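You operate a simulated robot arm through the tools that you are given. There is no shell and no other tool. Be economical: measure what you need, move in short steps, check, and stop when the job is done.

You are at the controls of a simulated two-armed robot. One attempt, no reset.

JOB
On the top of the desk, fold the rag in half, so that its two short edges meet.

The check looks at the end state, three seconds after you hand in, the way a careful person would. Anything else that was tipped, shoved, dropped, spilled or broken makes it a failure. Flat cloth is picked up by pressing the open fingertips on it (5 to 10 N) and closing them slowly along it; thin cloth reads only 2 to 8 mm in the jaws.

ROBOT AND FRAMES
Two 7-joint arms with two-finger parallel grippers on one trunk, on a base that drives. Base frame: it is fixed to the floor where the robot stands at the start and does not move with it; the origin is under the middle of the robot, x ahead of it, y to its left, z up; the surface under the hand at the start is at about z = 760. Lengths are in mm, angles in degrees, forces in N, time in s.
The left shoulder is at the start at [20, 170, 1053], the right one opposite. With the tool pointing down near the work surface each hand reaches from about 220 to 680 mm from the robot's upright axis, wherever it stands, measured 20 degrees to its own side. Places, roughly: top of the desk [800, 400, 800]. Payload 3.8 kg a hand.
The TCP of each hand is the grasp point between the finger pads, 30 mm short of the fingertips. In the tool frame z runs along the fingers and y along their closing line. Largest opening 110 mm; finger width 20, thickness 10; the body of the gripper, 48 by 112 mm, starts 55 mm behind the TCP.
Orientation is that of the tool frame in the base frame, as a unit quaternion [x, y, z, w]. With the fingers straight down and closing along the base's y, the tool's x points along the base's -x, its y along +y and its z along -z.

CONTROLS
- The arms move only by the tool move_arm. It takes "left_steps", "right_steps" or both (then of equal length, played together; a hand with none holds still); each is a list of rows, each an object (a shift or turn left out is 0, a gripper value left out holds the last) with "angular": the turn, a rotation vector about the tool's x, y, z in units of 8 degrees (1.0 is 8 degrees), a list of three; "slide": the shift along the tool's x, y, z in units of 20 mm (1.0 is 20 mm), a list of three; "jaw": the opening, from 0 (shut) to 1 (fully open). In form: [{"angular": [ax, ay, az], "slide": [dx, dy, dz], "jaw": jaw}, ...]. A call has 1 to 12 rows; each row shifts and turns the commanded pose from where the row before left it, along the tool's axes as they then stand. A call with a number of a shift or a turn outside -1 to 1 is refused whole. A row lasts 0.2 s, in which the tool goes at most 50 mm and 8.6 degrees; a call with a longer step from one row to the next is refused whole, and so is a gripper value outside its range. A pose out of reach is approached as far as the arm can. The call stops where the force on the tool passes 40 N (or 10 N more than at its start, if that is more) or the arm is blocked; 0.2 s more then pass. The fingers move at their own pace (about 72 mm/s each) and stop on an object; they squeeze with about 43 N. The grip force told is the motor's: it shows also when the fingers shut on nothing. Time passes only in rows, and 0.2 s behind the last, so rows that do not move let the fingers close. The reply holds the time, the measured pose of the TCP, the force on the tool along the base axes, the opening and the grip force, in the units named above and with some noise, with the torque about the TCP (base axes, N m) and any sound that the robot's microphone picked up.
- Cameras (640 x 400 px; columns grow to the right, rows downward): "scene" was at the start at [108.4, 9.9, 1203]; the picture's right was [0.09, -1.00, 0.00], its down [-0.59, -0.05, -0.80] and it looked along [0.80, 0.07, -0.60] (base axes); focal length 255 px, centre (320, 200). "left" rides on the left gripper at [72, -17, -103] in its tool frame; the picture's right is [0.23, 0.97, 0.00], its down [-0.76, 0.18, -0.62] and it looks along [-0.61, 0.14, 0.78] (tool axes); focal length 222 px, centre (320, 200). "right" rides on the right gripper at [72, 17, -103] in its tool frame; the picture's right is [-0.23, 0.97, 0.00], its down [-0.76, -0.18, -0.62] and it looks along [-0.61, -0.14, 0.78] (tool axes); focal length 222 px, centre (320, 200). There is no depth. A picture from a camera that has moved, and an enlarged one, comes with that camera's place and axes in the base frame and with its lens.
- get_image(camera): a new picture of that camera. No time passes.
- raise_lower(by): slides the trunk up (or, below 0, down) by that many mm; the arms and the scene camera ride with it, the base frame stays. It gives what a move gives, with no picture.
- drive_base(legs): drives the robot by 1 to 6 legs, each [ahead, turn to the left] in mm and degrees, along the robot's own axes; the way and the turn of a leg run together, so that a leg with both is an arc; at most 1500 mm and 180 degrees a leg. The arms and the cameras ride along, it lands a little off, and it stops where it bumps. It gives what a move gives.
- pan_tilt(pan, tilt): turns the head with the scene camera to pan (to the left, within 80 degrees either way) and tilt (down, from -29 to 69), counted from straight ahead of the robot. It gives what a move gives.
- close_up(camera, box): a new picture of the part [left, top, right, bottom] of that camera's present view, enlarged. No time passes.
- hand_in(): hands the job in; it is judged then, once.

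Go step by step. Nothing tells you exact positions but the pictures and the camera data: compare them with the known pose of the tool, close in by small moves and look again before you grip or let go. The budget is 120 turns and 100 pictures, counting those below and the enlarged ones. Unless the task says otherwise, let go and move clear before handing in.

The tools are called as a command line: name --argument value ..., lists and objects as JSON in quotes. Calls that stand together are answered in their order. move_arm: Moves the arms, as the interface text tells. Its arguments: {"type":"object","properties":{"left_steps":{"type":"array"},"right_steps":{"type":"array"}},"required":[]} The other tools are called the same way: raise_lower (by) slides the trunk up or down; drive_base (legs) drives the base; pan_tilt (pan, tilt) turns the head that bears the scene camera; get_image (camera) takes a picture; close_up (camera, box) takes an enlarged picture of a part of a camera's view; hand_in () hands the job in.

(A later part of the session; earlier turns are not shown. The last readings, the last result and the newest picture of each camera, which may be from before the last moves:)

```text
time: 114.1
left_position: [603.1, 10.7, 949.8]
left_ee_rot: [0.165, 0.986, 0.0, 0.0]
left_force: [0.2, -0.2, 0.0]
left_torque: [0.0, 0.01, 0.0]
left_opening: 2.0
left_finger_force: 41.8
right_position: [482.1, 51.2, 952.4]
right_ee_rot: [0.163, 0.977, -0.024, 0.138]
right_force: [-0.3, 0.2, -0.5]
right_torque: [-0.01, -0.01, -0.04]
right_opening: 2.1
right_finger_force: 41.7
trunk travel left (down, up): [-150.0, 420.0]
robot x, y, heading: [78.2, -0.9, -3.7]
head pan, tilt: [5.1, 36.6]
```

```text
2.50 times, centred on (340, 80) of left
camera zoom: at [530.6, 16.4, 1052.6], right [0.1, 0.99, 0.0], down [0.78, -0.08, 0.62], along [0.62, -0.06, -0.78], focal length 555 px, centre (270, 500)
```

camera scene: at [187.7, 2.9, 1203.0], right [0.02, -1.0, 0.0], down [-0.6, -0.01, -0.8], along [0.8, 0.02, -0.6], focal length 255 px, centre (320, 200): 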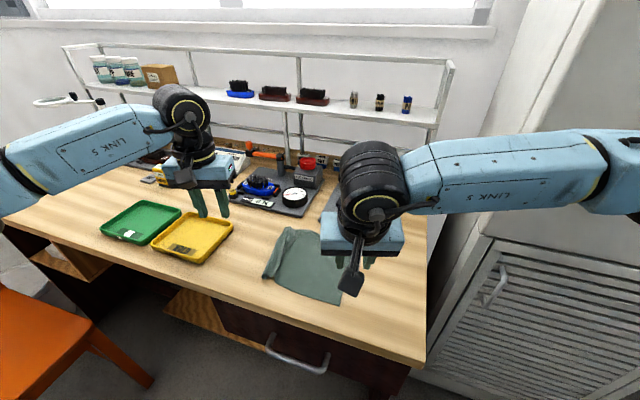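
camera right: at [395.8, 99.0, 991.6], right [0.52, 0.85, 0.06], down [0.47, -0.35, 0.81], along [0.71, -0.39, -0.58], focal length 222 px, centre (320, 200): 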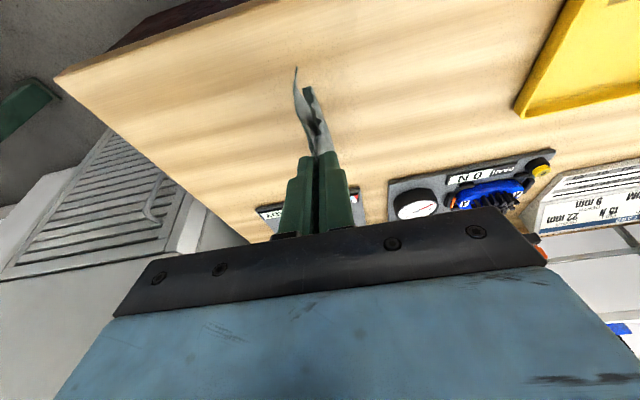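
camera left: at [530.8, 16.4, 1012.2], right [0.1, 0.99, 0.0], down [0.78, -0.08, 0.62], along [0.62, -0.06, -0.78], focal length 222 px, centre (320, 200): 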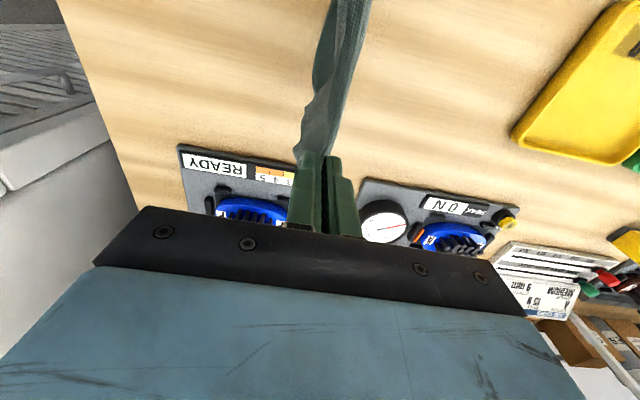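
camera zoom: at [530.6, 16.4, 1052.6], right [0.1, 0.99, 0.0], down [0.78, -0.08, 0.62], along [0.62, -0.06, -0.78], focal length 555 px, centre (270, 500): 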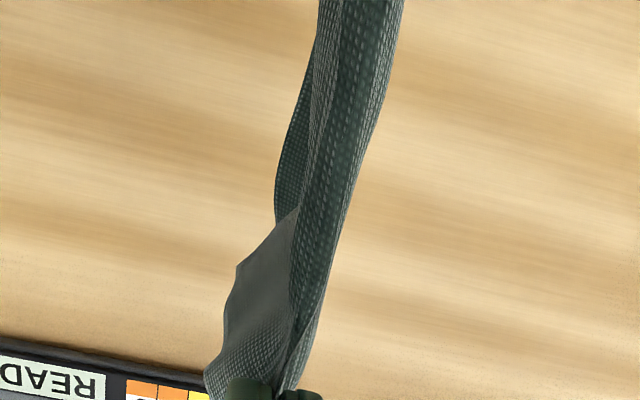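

A cuff about 15–20 mm wide stays folded outward along the left edge. I'll lay the fold down now, with the ridge moving toward −v and the cuff ending on top, and unfold it afterwards with one hand holding the rag.

move_arm --left_steps '[{"slide": [0, 0, 0.62]}, {"slide": [0, 0, 0.62]}, {"slide": [0, 0, 0.62]}, {"slide": [0, 0, 0.62]}, {"slide": [0, 0, 0.62]}, {"slide": [0, 0, 0.62]}, {"slide": [0, -0.825, 0.165]}, {"slide": [0, -0.825, 0.165]}, {"slide": [0, -0.7, 0.45]}, {"slide": [0, -0.7, 0.45]}]' --right_steps '[{"slide": [0.176, 0, 0.615]}, {"slide": [0.176, 0, 0.615]}, {"slide": [0.176, 0, 0.615]}, {"slide": [0.176, 0, 0.615]}, {"slide": [0.176, 0, 0.615]}, {"slide": [0.176, 0, 0.615]}, {"slide": [0.046, -0.825, 0.159]}, {"slide": [0.046, -0.825, 0.159]}, {"slide": [0.124, -0.7, 0.432]}, {"slide": [0.124, -0.7, 0.432]}]'

move_arm --left_steps '[{"slide": [0, -0.45, 0.7]}, {"slide": [0, -0.45, 0.7]}, {"slide": [0, -0.3, 0.5]}, {"slide": [0, -0.3, 0.35]}, {"slide": [0, -0.3, 0.2]}, {"slide": [0, -0.2, 0.1]}, {}]' --right_steps '[{"slide": [0.193, -0.45, 0.673]}, {"slide": [0.193, -0.45, 0.673]}, {"slide": [0.138, -0.3, 0.48]}, {"slide": [0.1, -0.3, 0.34]}, {"slide": [0.055, -0.3, 0.192]}, {"slide": [0.028, -0.2, 0.096]}, {}]'

get_image --camera "right"

```text
time: 116.3
left_position: [582.1, -49.2, 850.5]
left_ee_rot: [0.165, 0.986, 0.0, 0.0]
left_force: [-0.1, 0.3, 0.0]
left_torque: [-0.04, 0.04, 0.0]
left_opening: 2.0
left_finger_force: 42.2
right_position: [461.7, -6.1, 851.7]
right_ee_rot: [0.165, 0.976, -0.024, 0.138]
right_force: [0.4, -0.1, -0.3]
right_torque: [0.01, 0.01, -0.02]
right_opening: 2.1
right_finger_force: 42.2
trunk travel left (down, up): [-150.0, 420.0]
robot x, y, heading: [79.7, 0.5, -3.9]
head pan, tilt: [5.1, 36.6]
```

```text
time: 117.9
left_position: [569.8, -86.4, 799.1]
left_ee_rot: [0.165, 0.986, 0.0, 0.0]
left_force: [-1.3, -0.2, -0.4]
left_torque: [-0.03, 0.01, 0.04]
left_opening: 1.9
left_finger_force: 42.2
right_position: [449.5, -43.1, 799.2]
right_ee_rot: [0.164, 0.977, -0.023, 0.138]
right_force: [0.5, -0.2, 1.3]
right_torque: [0.0, 0.0, -0.01]
right_opening: 2.2
right_finger_force: 42.1
trunk travel left (down, up): [-150.0, 420.0]
robot x, y, heading: [77.5, 0.7, -4.0]
head pan, tilt: [5.1, 36.6]
```

```text
12 pictures are left
camera right: at [363.1, 5.1, 879.2], right [0.52, 0.85, 0.06], down [0.47, -0.35, 0.81], along [0.71, -0.39, -0.58], focal length 222 px, centre (320, 200)
```

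right: 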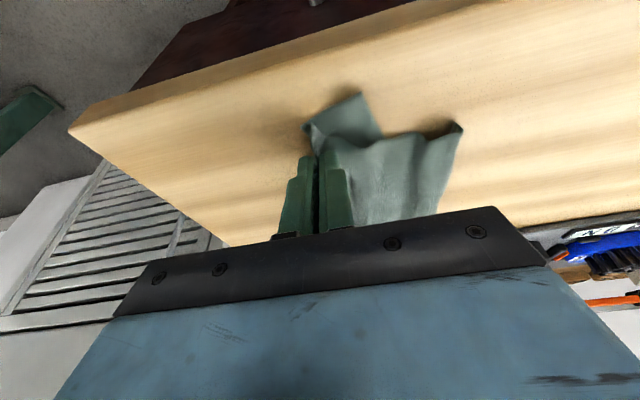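

close_up --camera "right" --box '[260, 70, 500, 220]'

```text
2.67 times, centred on (380, 145) of right
camera zoom: at [363.1, 5.1, 879.2], right [0.52, 0.85, 0.06], down [0.47, -0.35, 0.81], along [0.71, -0.39, -0.58], focal length 592 px, centre (160, 347)
```

zoom: 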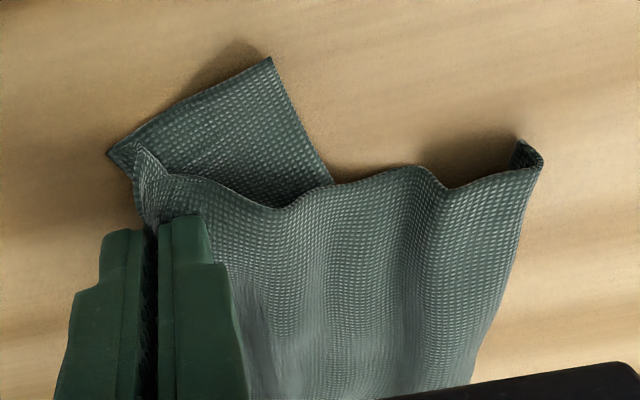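

The bottom half's near corner got tucked, because I lowered too far before starting sideways. I'll lift again, go back +v, and lay it down with an earlier and longer −v motion.

move_arm --left_steps '[{"slide": [0, 0.1, -0.88]}, {"slide": [0, 0.2, -0.88]}, {"slide": [0, 0.3, -0.88]}, {"slide": [0, 0.4, -0.88]}, {"slide": [0, 0.4, -0.88]}, {"slide": [0, 0.5, -0.88]}, {"slide": [0, 0.8, -0.5]}, {"slide": [0, 0.9, 0]}, {"slide": [0, 0.9, 0]}, {"slide": [0, 0.5, 0]}, {}, {}]' --right_steps '[{"slide": [-0.243, 0.1, -0.846]}, {"slide": [-0.243, 0.2, -0.846]}, {"slide": [-0.243, 0.3, -0.846]}, {"slide": [-0.243, 0.4, -0.846]}, {"slide": [-0.243, 0.4, -0.846]}, {"slide": [-0.243, 0.5, -0.846]}, {"slide": [-0.138, 0.8, -0.48]}, {"slide": [0, 0.9, 0]}, {"slide": [0, 0.9, 0]}, {"slide": [0, 0.5, 0]}, {}, {}]'

close_up --camera "right" --box '[256, 50, 376, 170]'

```text
time: 120.5
left_position: [603.1, 9.5, 915.0]
left_ee_rot: [0.165, 0.986, 0.0, 0.0]
left_force: [-0.6, 0.0, 0.3]
left_torque: [-0.05, 0.02, 0.0]
left_opening: 2.1
left_finger_force: 42.0
right_position: [481.8, 51.3, 915.5]
right_ee_rot: [0.164, 0.977, -0.022, 0.138]
right_force: [0.0, 0.2, -0.8]
right_torque: [0.01, 0.02, 0.01]
right_opening: 2.5
right_finger_force: 42.0
trunk travel left (down, up): [-150.0, 420.0]
robot x, y, heading: [75.4, 5.1, -3.6]
head pan, tilt: [5.1, 36.6]
```

```text
3.33 times, centred on (316, 110) of right
camera zoom: at [395.9, 99.6, 995.5], right [0.52, 0.85, 0.06], down [0.47, -0.35, 0.81], along [0.71, -0.39, -0.58], focal length 740 px, centre (333, 500)
```

zoom: 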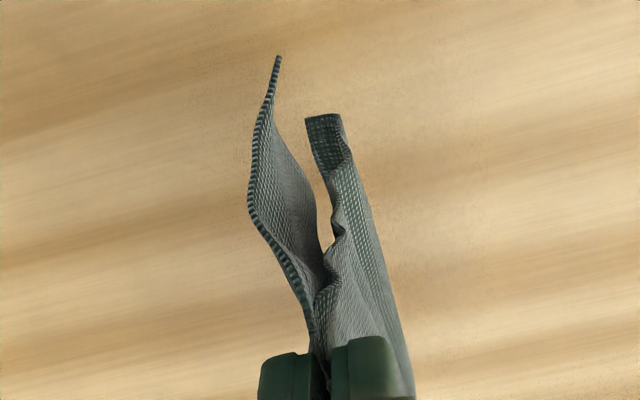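

move_arm --left_steps '[{"slide": [0, -0.3, 0.6]}, {"slide": [0, -0.5, 0.5]}, {"slide": [0, -0.7, 0.3]}, {"slide": [0, -0.7, 0.3]}, {"slide": [0, -0.65, 0.4]}, {"slide": [0, -0.6, 0.5]}, {"slide": [0, -0.5, 0.6]}, {"slide": [0, -0.45, 0.6]}, {"slide": [0, -0.35, 0.65]}, {"slide": [0, -0.25, 0.65]}, {"slide": [0, -0.2, 0.5]}, {"slide": [0, -0.15, 0.2]}]' --right_steps '[{"slide": [0.166, -0.3, 0.577]}, {"slide": [0.138, -0.5, 0.48]}, {"slide": [0.083, -0.7, 0.288]}, {"slide": [0.083, -0.7, 0.288]}, {"slide": [0.11, -0.65, 0.384]}, {"slide": [0.138, -0.6, 0.48]}, {"slide": [0.166, -0.5, 0.577]}, {"slide": [0.166, -0.45, 0.577]}, {"slide": [0.179, -0.35, 0.625]}, {"slide": [0.179, -0.25, 0.625]}, {"slide": [0.138, -0.2, 0.48]}, {"slide": [0.055, -0.15, 0.192]}]'

close_up --camera "right" --box '[260, 70, 500, 220]'

```text
time: 123.1
left_position: [567.2, -93.6, 799.4]
left_ee_rot: [0.165, 0.986, 0.0, 0.001]
left_force: [-0.4, 0.0, 0.0]
left_torque: [0.01, 0.03, 0.0]
left_opening: 2.3
left_finger_force: 41.1
right_position: [447.0, -50.0, 799.1]
right_ee_rot: [0.163, 0.977, -0.023, 0.137]
right_force: [0.7, -0.5, 0.3]
right_torque: [-0.04, -0.04, 0.01]
right_opening: 2.1
right_finger_force: 42.4
trunk travel left (down, up): [-150.0, 420.0]
robot x, y, heading: [73.9, -0.1, -3.9]
head pan, tilt: [5.1, 36.6]
```

```text
2.67 times, centred on (380, 145) of right
camera zoom: at [360.8, -1.8, 878.4], right [0.52, 0.85, 0.06], down [0.47, -0.35, 0.81], along [0.71, -0.39, -0.58], focal length 592 px, centre (160, 347)
```

zoom: 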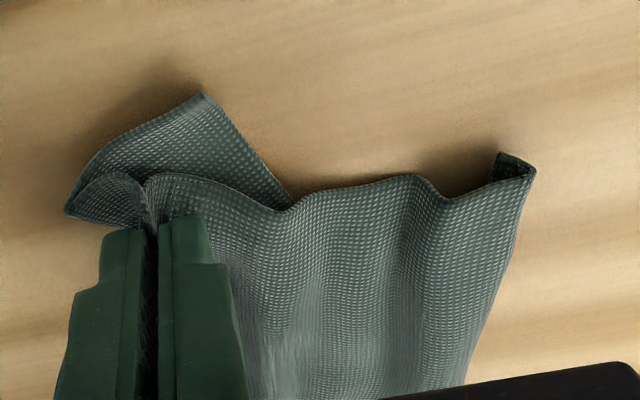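

The bottom half just has slack bulging on the −v side of the ridge. Dragging the ridge another 45 mm toward −v should take up that slack.

move_arm --left_steps '[{"slide": [0, -0.35, 0]}, {"slide": [0, -0.35, 0]}, {"slide": [0, -0.35, 0]}, {"slide": [0, -0.35, 0]}, {"slide": [0, -0.35, 0.05]}, {"slide": [0, -0.35, 0.05]}, {}]' --right_steps '[{"slide": [0, -0.35, 0]}, {"slide": [0, -0.35, 0]}, {"slide": [0, -0.35, 0]}, {"slide": [0, -0.35, 0]}, {"slide": [0.01, -0.35, 0.05]}, {"slide": [0.01, -0.35, 0.05]}, {}]'

close_up --camera "right" --box '[260, 70, 500, 220]'

```text
time: 124.7
left_position: [554.4, -133.9, 798.6]
left_ee_rot: [0.165, 0.986, 0.0, 0.0]
left_force: [-0.3, 0.7, 1.2]
left_torque: [0.02, 0.04, 0.01]
left_opening: 1.9
left_finger_force: 42.0
right_position: [434.2, -90.1, 797.6]
right_ee_rot: [0.164, 0.977, -0.023, 0.137]
right_force: [0.3, -0.7, 0.0]
right_torque: [0.04, -0.02, 0.0]
right_opening: 1.9
right_finger_force: 42.1
trunk travel left (down, up): [-150.0, 420.0]
robot x, y, heading: [79.7, 0.4, -3.9]
head pan, tilt: [5.1, 36.6]
```

```text
2.67 times, centred on (380, 145) of right
camera zoom: at [347.2, -42.2, 877.2], right [0.52, 0.85, 0.06], down [0.47, -0.35, 0.81], along [0.71, -0.39, -0.58], focal length 592 px, centre (160, 347)
```

zoom: 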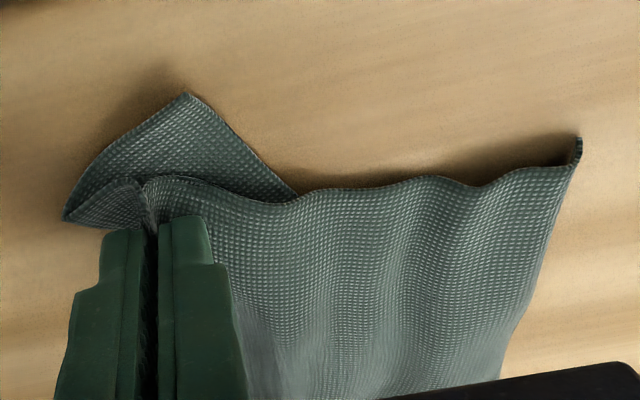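

The top half has straightened and its cuff has come out. I'll let go and lift clear, turn the base right a little for reach, and look.

move_arm --left_steps '[{"slide": [0, 0, 0.15]}, {"jaw": 0.08}, {"jaw": 0.16}, {"jaw": 0.24}, {"slide": [0, 0, -0.5]}, {"slide": [0, 0, -1]}, {"slide": [0, 0, -1]}, {"slide": [0, 0, -1]}, {"slide": [0, 1, -0.5]}, {"slide": [0, 1, 0]}, {"slide": [0, 1, 0]}, {"slide": [0, 1, 0]}]' --right_steps '[{}, {"jaw": 0.08}, {"jaw": 0.16}, {"jaw": 0.24}, {"slide": [-0.138, 0, -0.48]}, {"slide": [-0.276, 0, -0.961]}, {"slide": [-0.276, 0, -0.961]}, {"slide": [-0.276, 0, -0.961]}, {"slide": [0, -1, 0]}, {"slide": [0, -1, 0]}, {"slide": [0, -1, 0]}, {"slide": [0, -1, 0]}]'

move_arm --left_steps '[{"slide": [0, 1, 0]}, {"slide": [0, 1, 0]}, {"slide": [0, 1, 0]}, {"slide": [0, 1, 0]}, {}]' --right_steps '[{"slide": [0, -1, 0]}, {"slide": [0, -1, 0]}, {"slide": [0, -1, 0]}, {}, {}]'

drive_base --legs '[[0, -14]]'

get_image --camera "scene"

```text
time: 127.3
left_position: [579.2, -56.5, 875.1]
left_ee_rot: [0.165, 0.986, 0.0, 0.0]
left_force: [-0.3, -0.7, 0.3]
left_torque: [0.01, 0.0, -0.02]
left_opening: 26.1
left_finger_force: 0.1
right_position: [408.3, -165.1, 867.4]
right_ee_rot: [0.163, 0.977, -0.023, 0.137]
right_force: [0.7, -0.3, 0.2]
right_torque: [-0.01, -0.01, -0.02]
right_opening: 26.5
right_finger_force: 0.1
trunk travel left (down, up): [-150.0, 420.0]
robot x, y, heading: [78.6, -0.9, -3.9]
head pan, tilt: [5.1, 36.6]
```

```text
time: 128.5
left_position: [607.2, 21.0, 874.7]
left_ee_rot: [0.164, 0.986, 0.0, 0.001]
left_force: [-0.1, -0.1, -0.6]
left_torque: [-0.02, 0.02, -0.01]
left_opening: 26.5
left_finger_force: 0.0
right_position: [389.5, -223.2, 867.3]
right_ee_rot: [0.163, 0.977, -0.022, 0.138]
right_force: [0.8, 0.3, 0.3]
right_torque: [0.03, -0.02, -0.02]
right_opening: 26.2
right_finger_force: 0.2
trunk travel left (down, up): [-150.0, 420.0]
robot x, y, heading: [79.2, 2.3, -3.8]
head pan, tilt: [5.1, 36.6]
```

```text
time: 129.8
left_position: [595.9, -109.6, 875.7]
left_ee_rot: [0.285, 0.959, 0.0, 0.001]
left_force: [0.0, -0.4, 0.8]
left_torque: [0.04, 0.0, -0.02]
left_opening: 26.1
left_finger_force: 0.0
right_position: [326.5, -291.3, 866.7]
right_ee_rot: [0.282, 0.949, -0.04, 0.133]
right_force: [-0.3, -0.8, 0.4]
right_torque: [0.04, 0.01, 0.02]
right_opening: 26.6
right_finger_force: 0.1
trunk travel left (down, up): [-150.0, 420.0]
robot x, y, heading: [79.5, -0.6, -17.9]
head pan, tilt: [5.1, 36.6]
```

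```text
7 pictures are left
camera scene: at [184.4, -24.2, 1203.0], right [-0.22, -0.97, 0.0], down [-0.58, 0.13, -0.8], along [0.78, -0.18, -0.6], focal length 255 px, centre (320, 200)
```

scene: 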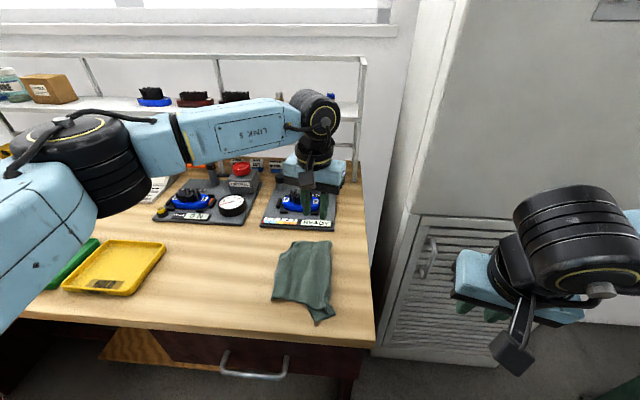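

close_up --camera "scene" --box '[250, 230, 362, 330]'

```text
4.00 times, centred on (306, 280) of scene
camera zoom: at [184.4, -24.2, 1203.0], right [-0.22, -0.97, 0.0], down [-0.58, 0.13, -0.8], along [0.78, -0.18, -0.6], focal length 1018 px, centre (376, -120)
```

zoom: 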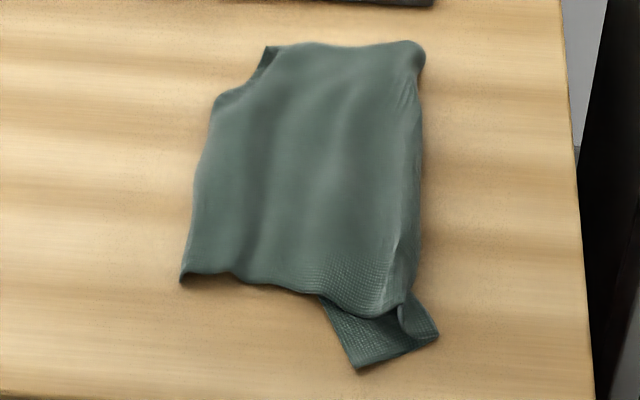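

The top half is in good order. The bottom half's near-right corner (NR) sticks out at about (412,−70), though, and belongs under the top's near-left corner at about (462,−9). I'll press closed fingertips on that exposed single layer and drag it there.

move_arm --right_steps '[{"slide": [0.248, 0.961, 0.1], "jaw": 0}, {"slide": [0.248, 0.961, 0.1]}, {"slide": [0.248, 0.961, 0.1]}, {"slide": [0.248, 0.961, 0.1]}, {"slide": [0.248, 0.961, 0.15]}, {"slide": [0.248, 0.961, 0.15]}, {"slide": [0.248, 0.961, 0.15]}, {"slide": [0.248, 0.961, 0.2]}, {"slide": [0.248, 0.961, 0.2]}, {"slide": [0.248, 0.961, 0.2]}, {"slide": [0.248, 0.961, 0.2]}, {"slide": [0.248, 0.961, 0.2]}]'

close_up --camera "right" --box '[160, 20, 480, 220]'

```text
time: 132.4
left_position: [596.6, -109.2, 874.4]
left_ee_rot: [0.285, 0.959, 0.0, 0.0]
left_force: [-0.1, 0.0, -1.0]
left_torque: [-0.03, -0.01, 0.0]
left_opening: 26.6
left_finger_force: 0.1
right_position: [411.8, -71.8, 816.5]
right_ee_rot: [0.283, 0.949, -0.041, 0.134]
right_force: [-0.2, -0.3, -1.1]
right_torque: [0.01, 0.01, -0.01]
right_opening: 0.0
right_finger_force: 37.8
trunk travel left (down, up): [-150.0, 420.0]
robot x, y, heading: [80.1, 3.3, -18.2]
head pan, tilt: [5.1, 36.6]
```

```text
2.00 times, centred on (320, 120) of right
camera zoom: at [339.6, -4.2, 895.5], right [0.72, 0.7, 0.06], down [0.37, -0.45, 0.81], along [0.59, -0.56, -0.58], focal length 444 px, centre (320, 360)
```

zoom: 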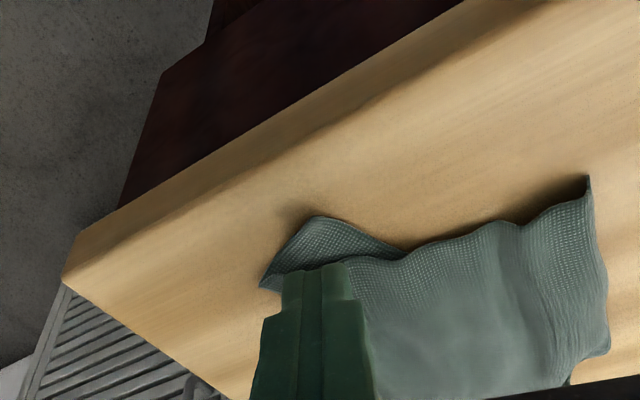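

move_arm --right_steps '[{"slide": [0.124, 0, 0.43]}, {"slide": [0.124, 0, 0.43]}, {"slide": [0.07, 0, 0.24]}, {"slide": [0.03, 0, 0.1]}, {}]'

```text
time: 133.6
left_position: [593.9, -109.7, 874.4]
left_ee_rot: [0.285, 0.959, -0.001, 0.001]
left_force: [-0.4, 0.2, 0.7]
left_torque: [0.04, 0.04, 0.03]
left_opening: 26.4
left_finger_force: 0.1
right_position: [412.6, -73.3, 792.8]
right_ee_rot: [0.282, 0.949, -0.039, 0.137]
right_force: [-4.3, -2.4, 24.3]
right_torque: [-0.05, 0.14, 0.01]
right_opening: 0.0
right_finger_force: 37.7
trunk travel left (down, up): [-150.0, 420.0]
robot x, y, heading: [80.2, 1.6, -18.0]
head pan, tilt: [5.1, 36.6]
```

move_arm --right_steps '[{"slide": [-0.01, 0, -0.04]}, {"slide": [0, 0.35, 0]}, {"slide": [0, 0.35, 0]}, {"slide": [0, 0.35, 0]}, {"slide": [0, 0.35, 0]}, {"slide": [0, 0.35, 0]}, {"slide": [0, 0.35, 0]}, {"slide": [0, 0.35, 0]}, {"slide": [0, 0.35, 0]}, {"slide": [0, 0.35, 0]}, {"slide": [0, 0.35, 0]}, {"slide": [0, 0.23, 0]}]'

close_up --camera "right" --box '[120, 20, 440, 220]'

```text
time: 136.2
left_position: [594.9, -110.2, 874.6]
left_ee_rot: [0.285, 0.959, 0.001, 0.001]
left_force: [0.3, -0.1, -1.2]
left_torque: [-0.02, -0.01, 0.02]
left_opening: 26.3
left_finger_force: 0.0
right_position: [452.7, -10.0, 792.0]
right_ee_rot: [0.283, 0.949, -0.039, 0.136]
right_force: [-3.1, -5.8, 29.5]
right_torque: [-0.16, 0.12, 0.05]
right_opening: 0.1
right_finger_force: 37.7
trunk travel left (down, up): [-150.0, 420.0]
robot x, y, heading: [78.5, 1.5, -17.7]
head pan, tilt: [5.1, 36.6]
```

```text
2.00 times, centred on (280, 120) of right
camera zoom: at [378.8, 58.2, 872.0], right [0.72, 0.7, 0.07], down [0.37, -0.46, 0.81], along [0.59, -0.56, -0.58], focal length 444 px, centre (400, 360)
```

zoom: 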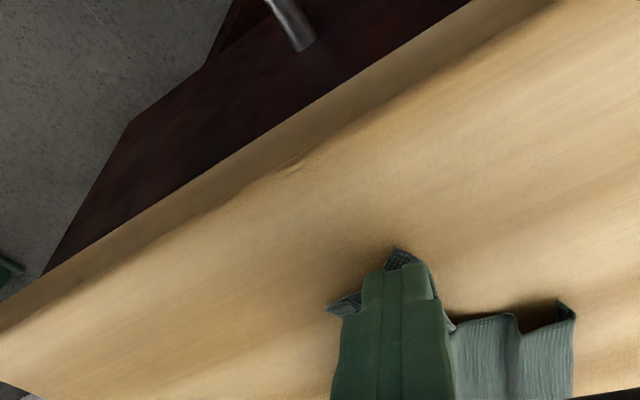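

The corner moved, but the near end of the fold came along with it. I'll lift, clear the view, and re-check; only a few pictures are left.

move_arm --right_steps '[{"slide": [-0.276, 0, -0.961]}, {"slide": [-0.276, 0, -0.961]}, {"slide": [-0.276, 0, -0.961]}, {"slide": [0.3, -0.9, 0]}, {"slide": [0.3, -0.9, 0]}, {"slide": [0.3, -0.9, 0]}, {"slide": [0.3, -0.9, 0]}, {"slide": [0.3, -0.9, 0]}, {"slide": [0.3, -0.9, 0]}, {"slide": [0.3, -0.9, 0]}, {"slide": [0.3, -0.9, 0]}, {"slide": [0.3, -0.9, 0]}]'

close_up --camera "scene" --box '[250, 230, 362, 330]'

```text
time: 138.8
left_position: [596.3, -110.5, 874.8]
left_ee_rot: [0.284, 0.959, 0.0, 0.001]
left_force: [0.7, 0.2, -0.3]
left_torque: [0.0, -0.01, 0.02]
left_opening: 26.1
left_finger_force: 0.1
right_position: [319.6, -114.9, 835.8]
right_ee_rot: [0.282, 0.949, -0.04, 0.134]
right_force: [-0.5, -0.5, -0.7]
right_torque: [-0.01, 0.01, -0.01]
right_opening: 0.3
right_finger_force: 38.0
trunk travel left (down, up): [-150.0, 420.0]
robot x, y, heading: [75.5, 0.2, -18.0]
head pan, tilt: [5.1, 36.6]
```

```text
4.00 times, centred on (306, 280) of scene
camera zoom: at [184.5, -24.0, 1203.0], right [-0.22, -0.97, 0.0], down [-0.58, 0.13, -0.8], along [0.78, -0.18, -0.6], focal length 1018 px, centre (376, -120)
```

zoom: 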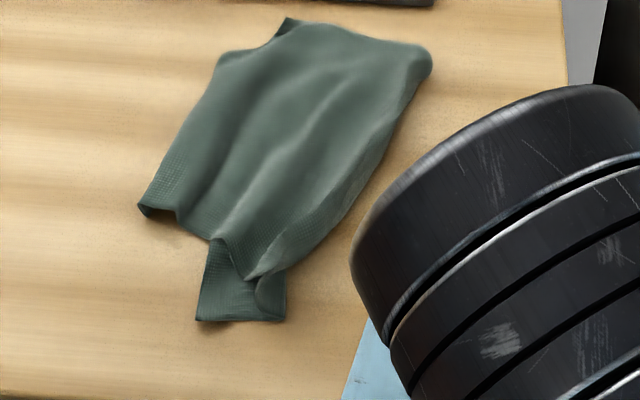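

The rag has skewed, so I'll re-hang it. I'll re-grip the ridge near (459,−35) and far (546,−119), let both halves hang again, then lay it down with the wrists tilted so neither half bulges ahead of the ridge.

move_arm --left_steps '[{"angular": [0, 0, 0.69], "jaw": 0.31}, {"angular": [0, 0, 0.68]}, {"slide": [0.375, -0.51, 0.4]}, {"slide": [0.375, -0.51, 0.4]}, {"slide": [0.375, -0.51, 0.4]}, {"slide": [0.375, -0.51, 0.4]}, {"slide": [0, 0, 0.7]}, {"slide": [0, 0, 0.7]}, {}, {}, {}, {}]' --right_steps '[{"angular": [0.19, 0, 0.66], "jaw": 0.31}, {"angular": [0.19, 0, 0.66]}, {"slide": [-0.2, 0.857, 0.03]}, {"slide": [-0.2, 0.857, 0.03]}, {"slide": [-0.2, 0.857, 0.03]}, {"slide": [-0.2, 0.857, 0.03]}, {"slide": [-0.2, 0.857, 0.04]}, {"slide": [-0.2, 0.857, 0.04]}, {"slide": [-0.2, 0.857, 0.05]}, {"slide": [-0.2, 0.857, 0.05]}, {"slide": [-0.16, 0.857, 0.2]}, {"slide": [0.29, 0, 1.0]}]'

```text
time: 141.4
left_position: [546.3, -119.7, 813.8]
left_ee_rot: [0.375, 0.927, 0.0, -0.001]
left_force: [1.0, 0.1, -0.1]
left_torque: [0.03, -0.02, 0.01]
left_opening: 34.1
left_finger_force: 0.0
right_position: [455.4, -31.6, 815.1]
right_ee_rot: [0.371, 0.918, -0.052, 0.129]
right_force: [0.3, -0.2, 0.1]
right_torque: [-0.03, -0.02, 0.03]
right_opening: 34.1
right_finger_force: 0.1
trunk travel left (down, up): [-150.0, 420.0]
robot x, y, heading: [81.2, -3.0, -18.3]
head pan, tilt: [5.1, 36.6]
```

move_arm --left_steps '[{"slide": [0, 0, 0.4]}, {"slide": [0, 0, 0.3]}, {"slide": [0, 0, 0.2]}, {"slide": [0, 0, 0.1]}, {}]' --right_steps '[{"slide": [0.11, 0, 0.38]}, {"slide": [0.083, 0, 0.288]}, {"slide": [0.055, 0, 0.192]}, {"slide": [0.028, 0, 0.096]}, {}]'

```text
time: 142.6
left_position: [546.1, -118.6, 794.1]
left_ee_rot: [0.374, 0.927, 0.0, 0.0]
left_force: [-0.6, -0.5, -0.5]
left_torque: [0.02, 0.03, 0.01]
left_opening: 34.0
left_finger_force: 0.1
right_position: [453.8, -31.1, 795.5]
right_ee_rot: [0.372, 0.918, -0.052, 0.13]
right_force: [-0.6, -0.3, 0.2]
right_torque: [0.04, -0.01, 0.03]
right_opening: 34.1
right_finger_force: 0.0
trunk travel left (down, up): [-150.0, 420.0]
robot x, y, heading: [78.4, 0.8, -17.9]
head pan, tilt: [5.1, 36.6]
```

move_arm --left_steps '[{"slide": [0, 0, 0.1]}, {"slide": [0, 0, 0.04]}, {"jaw": 0.26}, {"jaw": 0.22}, {"jaw": 0.18}, {"jaw": 0.14}, {"jaw": 0.1}, {"jaw": 0.06}, {"jaw": 0.03}, {"jaw": 0}, {}, {}]' --right_steps '[{"slide": [0.02, 0, 0.08]}, {"slide": [0.01, 0, 0.03]}, {"jaw": 0.26}, {"jaw": 0.22}, {"jaw": 0.18}, {"jaw": 0.14}, {"jaw": 0.1}, {"jaw": 0.06}, {"jaw": 0.03}, {"jaw": 0}, {}, {}]'

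```text
time: 145.2
left_position: [545.8, -119.5, 792.9]
left_ee_rot: [0.374, 0.928, -0.001, 0.001]
left_force: [-0.3, -2.1, 9.2]
left_torque: [-0.11, -0.02, 0.01]
left_opening: 2.1
left_finger_force: 42.6
right_position: [453.7, -31.7, 793.5]
right_ee_rot: [0.372, 0.918, -0.052, 0.13]
right_force: [0.3, -1.2, 8.9]
right_torque: [-0.04, 0.01, 0.04]
right_opening: 2.8
right_finger_force: 43.0
trunk travel left (down, up): [-150.0, 420.0]
robot x, y, heading: [79.9, -0.2, -18.2]
head pan, tilt: [5.1, 36.6]
```

Both are gripped. I'll lift high while moving +v, shake once, and look.

move_arm --left_steps '[{"slide": [0, 0, -0.9]}, {"slide": [0, 0, -0.9]}, {"slide": [0, 0.2, -0.9]}, {"slide": [0, 0.3, -0.9]}, {"slide": [0, 0.5, -0.9]}, {"slide": [0, 0.5, -0.9]}, {"slide": [0, 0.5, -0.9]}, {"slide": [0, 0.5, -0.7]}, {"slide": [0, 0.5, 0]}, {"slide": [0, 0, 1]}, {"slide": [0, 0, -1]}, {}]' --right_steps '[{"slide": [-0.248, 0, -0.865]}, {"slide": [-0.248, 0, -0.865]}, {"slide": [-0.248, 0.2, -0.865]}, {"slide": [-0.248, 0.3, -0.865]}, {"slide": [-0.248, 0.5, -0.865]}, {"slide": [-0.248, 0.5, -0.865]}, {"slide": [-0.248, 0.5, -0.865]}, {"slide": [-0.193, 0.5, -0.673]}, {"slide": [0, 0.5, 0]}, {"slide": [0.276, 0, 0.961]}, {"slide": [-0.276, 0, -0.961]}, {}]'

close_up --camera "right" --box '[230, 20, 410, 180]'

```text
time: 147.8
left_position: [588.7, -75.6, 931.9]
left_ee_rot: [0.375, 0.927, 0.0, 0.0]
left_force: [-0.8, 0.7, -0.3]
left_torque: [-0.01, 0.02, 0.02]
left_opening: 2.2
left_finger_force: 41.9
right_position: [496.5, 9.9, 934.1]
right_ee_rot: [0.372, 0.918, -0.052, 0.131]
right_force: [0.4, 0.3, -0.2]
right_torque: [0.01, 0.02, 0.0]
right_opening: 3.0
right_finger_force: 42.3
trunk travel left (down, up): [-150.0, 420.0]
robot x, y, heading: [81.6, 0.6, -18.0]
head pan, tilt: [5.1, 36.6]
```

```text
2.50 times, centred on (320, 100) of right
camera zoom: at [437.9, 91.3, 1013.2], right [0.83, 0.55, 0.06], down [0.28, -0.52, 0.81], along [0.48, -0.66, -0.58], focal length 555 px, centre (320, 450)
```

zoom: 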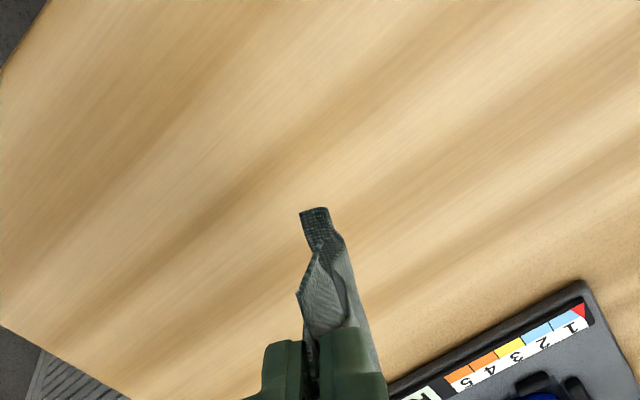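

The near grip caught a bundle of layers, while the far grip looks clean. I'll release only the right hand so gravity untangles the rag from the far midline point, and later lay the ridge straight out to re-grip its near end.

move_arm --left_steps '[{}, {}, {}, {}, {}, {}, {}, {}, {"slide": [0, 0, -0.7]}, {"slide": [0, 0, -0.7]}, {}, {}]' --right_steps '[{"jaw": 0.2}, {"jaw": 0.4}, {"jaw": 0.5}, {"slide": [0.5, 0, -0.15]}, {"slide": [0.9, 0, -0.26]}, {"slide": [0.9, 0, -0.26]}, {"slide": [0.9, 0, -0.26]}, {"slide": [0.9, 0, -0.26]}, {"slide": [0, -1, 0]}, {"slide": [0, -1, 0]}, {"slide": [0, -1, 0]}, {"slide": [0, -1, 0]}]'

move_arm --left_steps '[{"angular": [0, 0, -0.9]}, {"angular": [0, 0, -0.9]}, {"angular": [0, 0, -0.9]}, {"angular": [0, 0, -0.9]}, {"angular": [0, 0, -0.95]}, {"angular": [0, 0, -0.95]}, {}, {}, {}, {}, {}, {}]' --right_steps '[{"slide": [0, -1, 0]}, {"slide": [0, -1, 0]}, {"slide": [0, -1, 0]}, {"slide": [0, -1, 0]}, {"slide": [0, -1, 0]}, {"slide": [0, -1, 0]}, {"slide": [0, -1, 0]}, {}, {}, {}, {}, {}]'

```text
time: 150.4
left_position: [587.3, -75.8, 958.5]
left_ee_rot: [0.375, 0.927, 0.0, 0.001]
left_force: [0.1, 0.5, -0.6]
left_torque: [0.01, 0.01, -0.04]
left_opening: 2.4
left_finger_force: 42.1
right_position: [378.6, 13.3, 933.8]
right_ee_rot: [0.372, 0.918, -0.052, 0.129]
right_force: [-0.3, 0.2, -0.5]
right_torque: [-0.01, 0.0, -0.02]
right_opening: 55.2
right_finger_force: 0.0
trunk travel left (down, up): [-150.0, 420.0]
robot x, y, heading: [82.7, 1.5, -18.0]
head pan, tilt: [5.1, 36.6]
```

```text
time: 153.0
left_position: [588.1, -75.9, 959.7]
left_ee_rot: [0.001, 1.0, 0.001, 0.0]
left_force: [0.2, -1.0, -0.5]
left_torque: [0.04, 0.02, -0.04]
left_opening: 2.2
left_finger_force: 42.4
right_position: [282.5, -88.6, 935.2]
right_ee_rot: [0.372, 0.918, -0.052, 0.129]
right_force: [0.0, 0.0, -0.3]
right_torque: [0.01, 0.0, 0.0]
right_opening: 55.3
right_finger_force: 0.0
trunk travel left (down, up): [-150.0, 420.0]
robot x, y, heading: [82.4, -0.8, -17.7]
head pan, tilt: [5.1, 36.6]
```

move_arm --left_steps '[{"slide": [0.77, 0.54, -0.1]}, {"slide": [0.77, 0.54, -0.1]}, {"slide": [0.77, 0.54, -0.1]}, {"slide": [0.77, 0.54, -0.1]}, {"slide": [0.77, 0.54, -0.1]}, {"slide": [0.77, 0.54, -0.1]}, {"slide": [0.77, 0.54, -0.1]}, {"slide": [0.77, 0.54, -0.1]}, {"slide": [0, 0, -0.5]}, {"slide": [0, 0, 0.5]}, {}, {}]'

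move_arm --left_steps '[{}, {}, {"slide": [-0.2, 0, 0.9]}, {"slide": [-0.3, 0, 0.8]}, {"slide": [-0.5, 0, 0.5]}, {"slide": [-0.7, 0, 0.3]}, {"slide": [-0.7, 0, 0.35]}, {"slide": [-0.7, 0, 0.4]}, {"slide": [-0.7, 0, 0.45]}, {"slide": [-0.6, 0, 0.5]}, {"slide": [-0.6, 0, 0.55]}, {"slide": [-0.55, 0, 0.6]}]'

move_arm --left_steps '[{"slide": [-0.5, 0, 0.65]}, {"slide": [-0.4, 0, 0.7]}, {"slide": [-0.35, 0, 0.7]}, {"slide": [-0.3, 0, 0.7]}, {"slide": [-0.2, 0, 0.5]}, {"slide": [-0.2, 0, 0.3]}, {"slide": [-0.2, 0, 0]}, {}]'

get_image --camera "scene"

```text
time: 155.6
left_position: [463.2, 11.4, 974.6]
left_ee_rot: [0.001, 1.0, 0.0, 0.0]
left_force: [-0.4, 1.1, 0.1]
left_torque: [0.01, -0.03, -0.05]
left_opening: 2.3
left_finger_force: 42.2
right_position: [281.8, -88.6, 934.7]
right_ee_rot: [0.373, 0.918, -0.053, 0.128]
right_force: [-0.7, 0.0, 0.2]
right_torque: [0.0, -0.02, 0.02]
right_opening: 55.2
right_finger_force: 0.0
trunk travel left (down, up): [-150.0, 420.0]
robot x, y, heading: [80.3, -0.0, -18.0]
head pan, tilt: [5.1, 36.6]
```

```text
time: 158.2
left_position: [575.7, 10.6, 868.8]
left_ee_rot: [0.0, 1.0, 0.0, 0.0]
left_force: [0.4, 0.0, 0.9]
left_torque: [0.0, 0.0, -0.04]
left_opening: 2.1
left_finger_force: 42.5
right_position: [282.4, -88.9, 934.1]
right_ee_rot: [0.372, 0.918, -0.052, 0.13]
right_force: [0.7, -0.3, 0.0]
right_torque: [-0.01, -0.01, 0.01]
right_opening: 55.0
right_finger_force: 0.1
trunk travel left (down, up): [-150.0, 420.0]
robot x, y, heading: [78.1, -1.3, -17.8]
head pan, tilt: [5.1, 36.6]
```

```text
time: 160.0
left_position: [618.8, 11.5, 798.5]
left_ee_rot: [0.0, 1.0, 0.0, 0.0]
left_force: [-0.6, -0.1, -1.1]
left_torque: [0.02, 0.0, -0.06]
left_opening: 2.1
left_finger_force: 42.7
right_position: [281.8, -88.9, 934.9]
right_ee_rot: [0.371, 0.918, -0.052, 0.129]
right_force: [-1.1, 0.0, 0.3]
right_torque: [0.02, 0.01, 0.0]
right_opening: 54.8
right_finger_force: 0.0
trunk travel left (down, up): [-150.0, 420.0]
robot x, y, heading: [79.5, -1.2, -18.0]
head pan, tilt: [5.1, 36.6]
```

```text
1 pictures are left
camera scene: at [184.6, -23.8, 1203.0], right [-0.22, -0.97, 0.0], down [-0.58, 0.13, -0.8], along [0.78, -0.18, -0.6], focal length 255 px, centre (320, 200)
```

scene: 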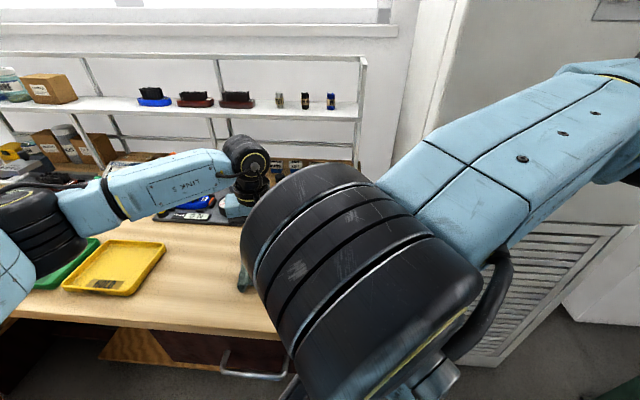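

The right arm hides the view. The ridge should lie along x at y≈11, from x≈619 back to about 490. I'll bring the right hand over its near end and use the last picture there.

move_arm --right_steps '[{"angular": [-0.253, 0, -0.88], "jaw": 0.36}, {"angular": [-0.253, 0, -0.88]}, {"angular": [-0.253, 0, -0.88]}, {"angular": [-0.253, 0, -0.88]}, {"angular": [-0.253, 0, -0.88]}, {"angular": [-0.253, 0, -0.88]}, {}]'

move_arm --right_steps '[{"slide": [-0.89, 0.5, 0.7]}, {"slide": [-0.89, 0.5, 0.7]}, {"slide": [-0.89, 0.5, 0.7]}, {"slide": [-0.89, 0.5, 0.7]}, {"slide": [-0.89, 0.5, 0.6]}, {"slide": [-0.89, 0.5, 0.6]}, {"slide": [-0.89, 0.5, 0.6]}, {"slide": [-0.89, 0.5, 0.6]}, {"slide": [-0.89, 0.5, 0.6]}, {"slide": [-0.89, 0.5, 0.6]}, {}]'

```text
time: 160.6
left_position: [619.5, 11.5, 798.9]
left_ee_rot: [0.0, 1.0, 0.001, 0.0]
left_force: [0.0, 0.3, 0.5]
left_torque: [0.02, 0.02, -0.02]
left_opening: 2.4
left_finger_force: 41.8
right_position: [288.1, -88.5, 934.6]
right_ee_rot: [0.262, 0.954, -0.034, 0.139]
right_force: [1.9, -2.2, 0.0]
right_torque: [0.16, 0.15, 0.08]
right_opening: 39.5
right_finger_force: 0.0
trunk travel left (down, up): [-150.0, 420.0]
robot x, y, heading: [77.9, -3.0, -18.1]
head pan, tilt: [5.1, 36.6]
stopped in row 3 (right hand): the force on the tool passed its limit at 48 N (the readings are from after the stop); the commanded pose is now the measured one
```

```text
time: 163.0
left_position: [619.1, 10.9, 798.7]
left_ee_rot: [0.0, 1.0, 0.0, -0.001]
left_force: [0.2, -0.2, -0.4]
left_torque: [-0.06, 0.01, -0.09]
left_opening: 2.1
left_finger_force: 42.6
right_position: [515.6, -107.1, 863.9]
right_ee_rot: [0.262, 0.955, -0.033, 0.138]
right_force: [-0.5, -0.6, -0.2]
right_torque: [0.02, 0.01, -0.02]
right_opening: 39.9
right_finger_force: 0.0
trunk travel left (down, up): [-150.0, 420.0]
robot x, y, heading: [77.7, -0.6, -17.9]
head pan, tilt: [5.1, 36.6]
```

move_arm --right_steps '[{"angular": [-0.212, 0, -0.738]}, {"angular": [-0.212, 0, -0.738]}, {"angular": [-0.212, 0, -0.738]}, {"angular": [-0.212, 0, -0.738]}, {"angular": [-0.212, 0, -0.738]}, {"slide": [0.217, 0.983, 0.06]}, {"slide": [0.217, 0.983, 0.06]}, {"slide": [0.217, 0.983, 0.06]}, {"slide": [0.217, 0.983, 0.06]}, {"slide": [0.217, 0.983, 0.06]}, {"slide": [0.217, 0.983, 0.06]}, {}]'

get_image --camera "right"

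```text
time: 165.6
left_position: [618.2, 11.0, 797.2]
left_ee_rot: [0.0, 1.0, 0.0, 0.001]
left_force: [0.2, 0.4, 0.3]
left_torque: [-0.02, 0.0, -0.02]
left_opening: 2.3
left_finger_force: 41.4
right_position: [493.6, 12.7, 850.3]
right_ee_rot: [0.0, 0.99, 0.004, 0.144]
right_force: [0.1, 0.0, 0.6]
right_torque: [-0.02, 0.01, -0.04]
right_opening: 39.3
right_finger_force: 0.1
trunk travel left (down, up): [-150.0, 420.0]
robot x, y, heading: [77.0, 1.9, -17.7]
head pan, tilt: [5.1, 36.6]
```

```text
0 pictures are left
camera right: at [394.5, 28.6, 929.0], right [0.22, 0.97, 0.07], down [0.55, -0.18, 0.81], along [0.81, -0.14, -0.58], focal length 222 px, centre (320, 200)
```

right: 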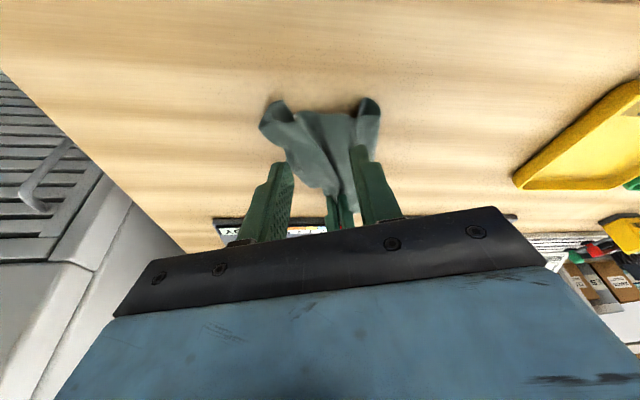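

That was the last picture. The near end of the ridge is at about (502,16), with both halves bunched evenly on either side. I'll pinch there by feel.

move_arm --right_steps '[{"slide": [-0.3, 0.17, 0.09]}, {"slide": [0.166, 0, 0.577]}, {"slide": [0.166, 0, 0.577]}, {"slide": [0.166, 0, 0.577]}, {"slide": [0.138, 0, 0.48]}, {"slide": [0.083, 0, 0.288]}, {}]'

```text
time: 166.3
left_position: [619.8, 16.4, 793.5]
left_ee_rot: [-0.003, 1.0, 0.005, 0.002]
left_force: [1.7, 2.1, -0.5]
left_torque: [-0.12, 0.11, -0.09]
left_opening: 2.1
left_finger_force: 42.5
right_position: [501.3, 16.3, 844.4]
right_ee_rot: [-0.001, 0.989, 0.006, 0.15]
right_force: [-3.5, 0.0, 4.0]
right_torque: [0.02, -0.31, -0.04]
right_opening: 39.6
right_finger_force: 0.2
trunk travel left (down, up): [-150.0, 420.0]
robot x, y, heading: [80.1, -2.5, -17.9]
head pan, tilt: [5.1, 36.6]
stopped in row 3 (right hand): the force on the tool passed its limit at 53 N (the readings are from after the stop); the commanded pose is now the measured one
```

The right hand bumped the left one, so I'll back off, tilt it a further 10°, and come down again.

move_arm --right_steps '[{"slide": [0.4, 0, -0.43]}, {"angular": [0, -0.63, 0]}, {"angular": [0, -0.63, 0]}, {"slide": [0.167, 0, 0.41]}, {"slide": [0.167, 0, 0.41]}, {"slide": [0.167, 0, 0.41]}, {"slide": [0.167, 0, 0.41]}, {"slide": [0.167, 0, 0.41]}, {"slide": [0.12, 0, 0.3]}, {}]'

```text
time: 168.5
left_position: [619.4, 14.9, 794.1]
left_ee_rot: [-0.003, 1.0, 0.005, 0.001]
left_force: [0.7, -0.3, 4.6]
left_torque: [-0.04, -0.03, -0.04]
left_opening: 2.3
left_finger_force: 42.3
right_position: [496.7, 16.5, 797.3]
right_ee_rot: [0.0, 0.972, 0.006, 0.237]
right_force: [-1.0, 0.2, -0.1]
right_torque: [0.0, 0.04, -0.04]
right_opening: 39.8
right_finger_force: 0.1
trunk travel left (down, up): [-150.0, 420.0]
robot x, y, heading: [79.4, -0.8, -17.8]
head pan, tilt: [5.1, 36.6]
```

move_arm --right_steps '[{"slide": [0.045, 0, 0.09]}, {"slide": [0.045, 0, 0.09]}, {"slide": [0.03, 0, 0.06]}, {}]'

```text
time: 169.5
left_position: [619.0, 15.3, 793.5]
left_ee_rot: [-0.003, 1.0, 0.005, 0.0]
left_force: [1.4, 0.0, 3.5]
left_torque: [0.0, -0.03, -0.04]
left_opening: 2.4
left_finger_force: 42.2
right_position: [496.9, 17.7, 793.2]
right_ee_rot: [-0.002, 0.971, 0.006, 0.238]
right_force: [-0.6, -0.4, 8.8]
right_torque: [-0.2, 0.01, -0.01]
right_opening: 40.0
right_finger_force: 0.5
trunk travel left (down, up): [-150.0, 420.0]
robot x, y, heading: [78.6, -0.6, -18.2]
head pan, tilt: [5.1, 36.6]
```

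move_arm --right_steps '[{"jaw": 0.3}, {"jaw": 0.25}, {"jaw": 0.2}, {"jaw": 0.15}, {"jaw": 0.11}, {"jaw": 0.08}, {"jaw": 0.05}, {"jaw": 0.02}, {"jaw": 0}, {}, {}]'

```text
time: 171.9
left_position: [619.2, 14.0, 793.8]
left_ee_rot: [-0.003, 1.0, 0.005, 0.001]
left_force: [0.0, -0.2, 2.0]
left_torque: [0.0, -0.01, -0.06]
left_opening: 2.2
left_finger_force: 42.3
right_position: [496.4, 17.7, 791.8]
right_ee_rot: [-0.001, 0.972, 0.007, 0.237]
right_force: [-1.0, -1.9, 14.3]
right_torque: [-0.1, -0.04, 0.02]
right_opening: 2.3
right_finger_force: 42.8
trunk travel left (down, up): [-150.0, 420.0]
robot x, y, heading: [83.2, 1.9, -17.8]
head pan, tilt: [5.1, 36.6]
```

The grip reads 2.3 mm, a clean pinch. I'll lift both hands and shake gently so the halves hang freely.

move_arm --left_steps '[{"slide": [0, 0, -0.75]}, {"slide": [0, 0, -0.75]}, {"slide": [0, 0, -0.75]}, {"slide": [0, 0, -0.75]}, {"slide": [0, 0, -0.75]}, {"slide": [0, 0, -0.75]}, {"slide": [0, 0, -0.75]}, {"slide": [0, 0, -0.75]}, {"slide": [0, 0, -0.75]}, {"slide": [0, 0, -0.75]}, {"slide": [-0.1, 0, 0]}, {}]' --right_steps '[{"slide": [-0.345, 0, -0.666]}, {"slide": [-0.345, 0, -0.666]}, {"slide": [-0.345, 0, -0.666]}, {"slide": [-0.345, 0, -0.666]}, {"slide": [-0.345, 0, -0.666]}, {"slide": [-0.345, 0, -0.666]}, {"slide": [-0.345, 0, -0.666]}, {"slide": [-0.345, 0, -0.666]}, {"slide": [-0.345, 0, -0.666]}, {"slide": [-0.345, 0, -0.666]}, {}, {}]'

move_arm --left_steps '[{"slide": [0, 1, 0]}, {"slide": [0, -1, 0]}, {"slide": [0, -1, 0]}, {"slide": [0, 1, 0]}, {"slide": [0, 0, 1]}, {"slide": [0, 0, -1]}, {"slide": [0, 0, 1]}, {"slide": [0, 0, -1]}, {}, {}, {}, {}]' --right_steps '[{"slide": [0, 1, 0]}, {"slide": [0, -1, 0]}, {"slide": [0, -1, 0]}, {"slide": [0, 1, 0]}, {"slide": [0.46, 0, 0.888]}, {"slide": [-0.46, 0, -0.888]}, {"slide": [0.46, 0, 0.888]}, {"slide": [-0.46, 0, -0.888]}, {}, {}, {}, {}]'

```text
time: 174.5
left_position: [621.0, 12.7, 942.6]
left_ee_rot: [-0.003, 1.0, 0.005, 0.0]
left_force: [-0.4, 0.8, 0.0]
left_torque: [-0.04, 0.01, -0.04]
left_opening: 2.4
left_finger_force: 42.6
right_position: [495.8, 15.1, 943.2]
right_ee_rot: [-0.002, 0.972, 0.006, 0.237]
right_force: [0.1, -0.2, 0.4]
right_torque: [0.03, 0.0, -0.01]
right_opening: 2.4
right_finger_force: 41.9
trunk travel left (down, up): [-150.0, 420.0]
robot x, y, heading: [77.3, -1.1, -17.9]
head pan, tilt: [5.1, 36.6]
```

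```text
time: 177.1
left_position: [621.0, 12.6, 942.9]
left_ee_rot: [-0.002, 1.0, 0.006, 0.001]
left_force: [-0.2, 0.1, -0.1]
left_torque: [0.01, -0.01, -0.04]
left_opening: 2.2
left_finger_force: 42.2
right_position: [495.2, 15.2, 942.1]
right_ee_rot: [-0.001, 0.972, 0.006, 0.237]
right_force: [0.8, 0.0, 0.2]
right_torque: [-0.02, -0.02, 0.02]
right_opening: 2.3
right_finger_force: 42.4
trunk travel left (down, up): [-150.0, 420.0]
robot x, y, heading: [81.3, -1.2, -17.6]
head pan, tilt: [5.1, 36.6]
```

Next I'll tilt both hands (fingers toward +y) and lay the rag down in one long −y motion.

move_arm --left_steps '[{"slide": [0.6, 0, 0]}, {"slide": [0.6, 0, 0]}, {"angular": [-1, 0, 0]}, {"angular": [-1, 0, 0]}, {"angular": [-1, 0, 0]}, {"angular": [-1, 0, 0]}, {"angular": [-1, 0, 0]}, {}, {}, {}]' --right_steps '[{"slide": [0.533, 0, -0.276]}, {"slide": [0.533, 0, -0.276]}, {"angular": [-0.888, 0, 0.46]}, {"angular": [-0.888, 0, 0.46]}, {"angular": [-0.888, 0, 0.46]}, {"angular": [-0.888, 0, 0.46]}, {"angular": [-0.888, 0, 0.46]}, {}, {}, {}]'

move_arm --left_steps '[{"slide": [0, -0.527, 0.472]}, {"slide": [0, -0.527, 0.472]}, {"slide": [0, -0.603, 0.408]}, {"slide": [0, -0.616, 0.267]}, {"slide": [0, -0.653, -0.156]}, {"slide": [0, -0.729, -0.22]}, {"slide": [0, -0.761, -0.182]}, {"slide": [0, -0.787, -0.073]}, {"slide": [0, -0.737, 0.1]}, {"slide": [0, -0.731, 0.17]}, {"slide": [0, -0.724, 0.241]}]' --right_steps '[{"slide": [0.217, -0.527, 0.419]}, {"slide": [0.217, -0.527, 0.419]}, {"slide": [0.187, -0.603, 0.362]}, {"slide": [0.122, -0.616, 0.237]}, {"slide": [-0.072, -0.653, -0.139]}, {"slide": [-0.102, -0.729, -0.196]}, {"slide": [-0.084, -0.761, -0.162]}, {"slide": [-0.034, -0.787, -0.065]}, {"slide": [0.046, -0.737, 0.089]}, {"slide": [0.078, -0.731, 0.151]}, {"slide": [0.11, -0.724, 0.214]}]'

```text
time: 179.3
left_position: [597.5, 13.0, 943.1]
left_ee_rot: [-0.003, 0.938, 0.347, 0.0]
left_force: [0.5, 0.3, 0.1]
left_torque: [-0.04, -0.01, -0.03]
left_opening: 2.4
left_finger_force: 42.0
right_position: [471.8, 14.6, 943.8]
right_ee_rot: [0.081, 0.911, 0.338, 0.221]
right_force: [-0.4, 0.1, 0.4]
right_torque: [-0.04, 0.0, 0.03]
right_opening: 2.7
right_finger_force: 42.6
trunk travel left (down, up): [-150.0, 420.0]
robot x, y, heading: [79.1, -2.9, -17.9]
head pan, tilt: [5.1, 36.6]
```

```text
time: 181.7
left_position: [597.4, -78.7, 824.3]
left_ee_rot: [-0.001, 0.938, 0.347, 0.0]
left_force: [-0.2, -0.5, -0.2]
left_torque: [-0.05, 0.02, 0.02]
left_opening: 1.9
left_finger_force: 42.3
right_position: [470.8, -77.3, 823.6]
right_ee_rot: [0.08, 0.911, 0.338, 0.221]
right_force: [-0.1, -0.5, 0.1]
right_torque: [-0.05, -0.01, -0.01]
right_opening: 2.3
right_finger_force: 42.7
trunk travel left (down, up): [-150.0, 420.0]
robot x, y, heading: [76.4, -2.8, -17.9]
head pan, tilt: [5.1, 36.6]
```

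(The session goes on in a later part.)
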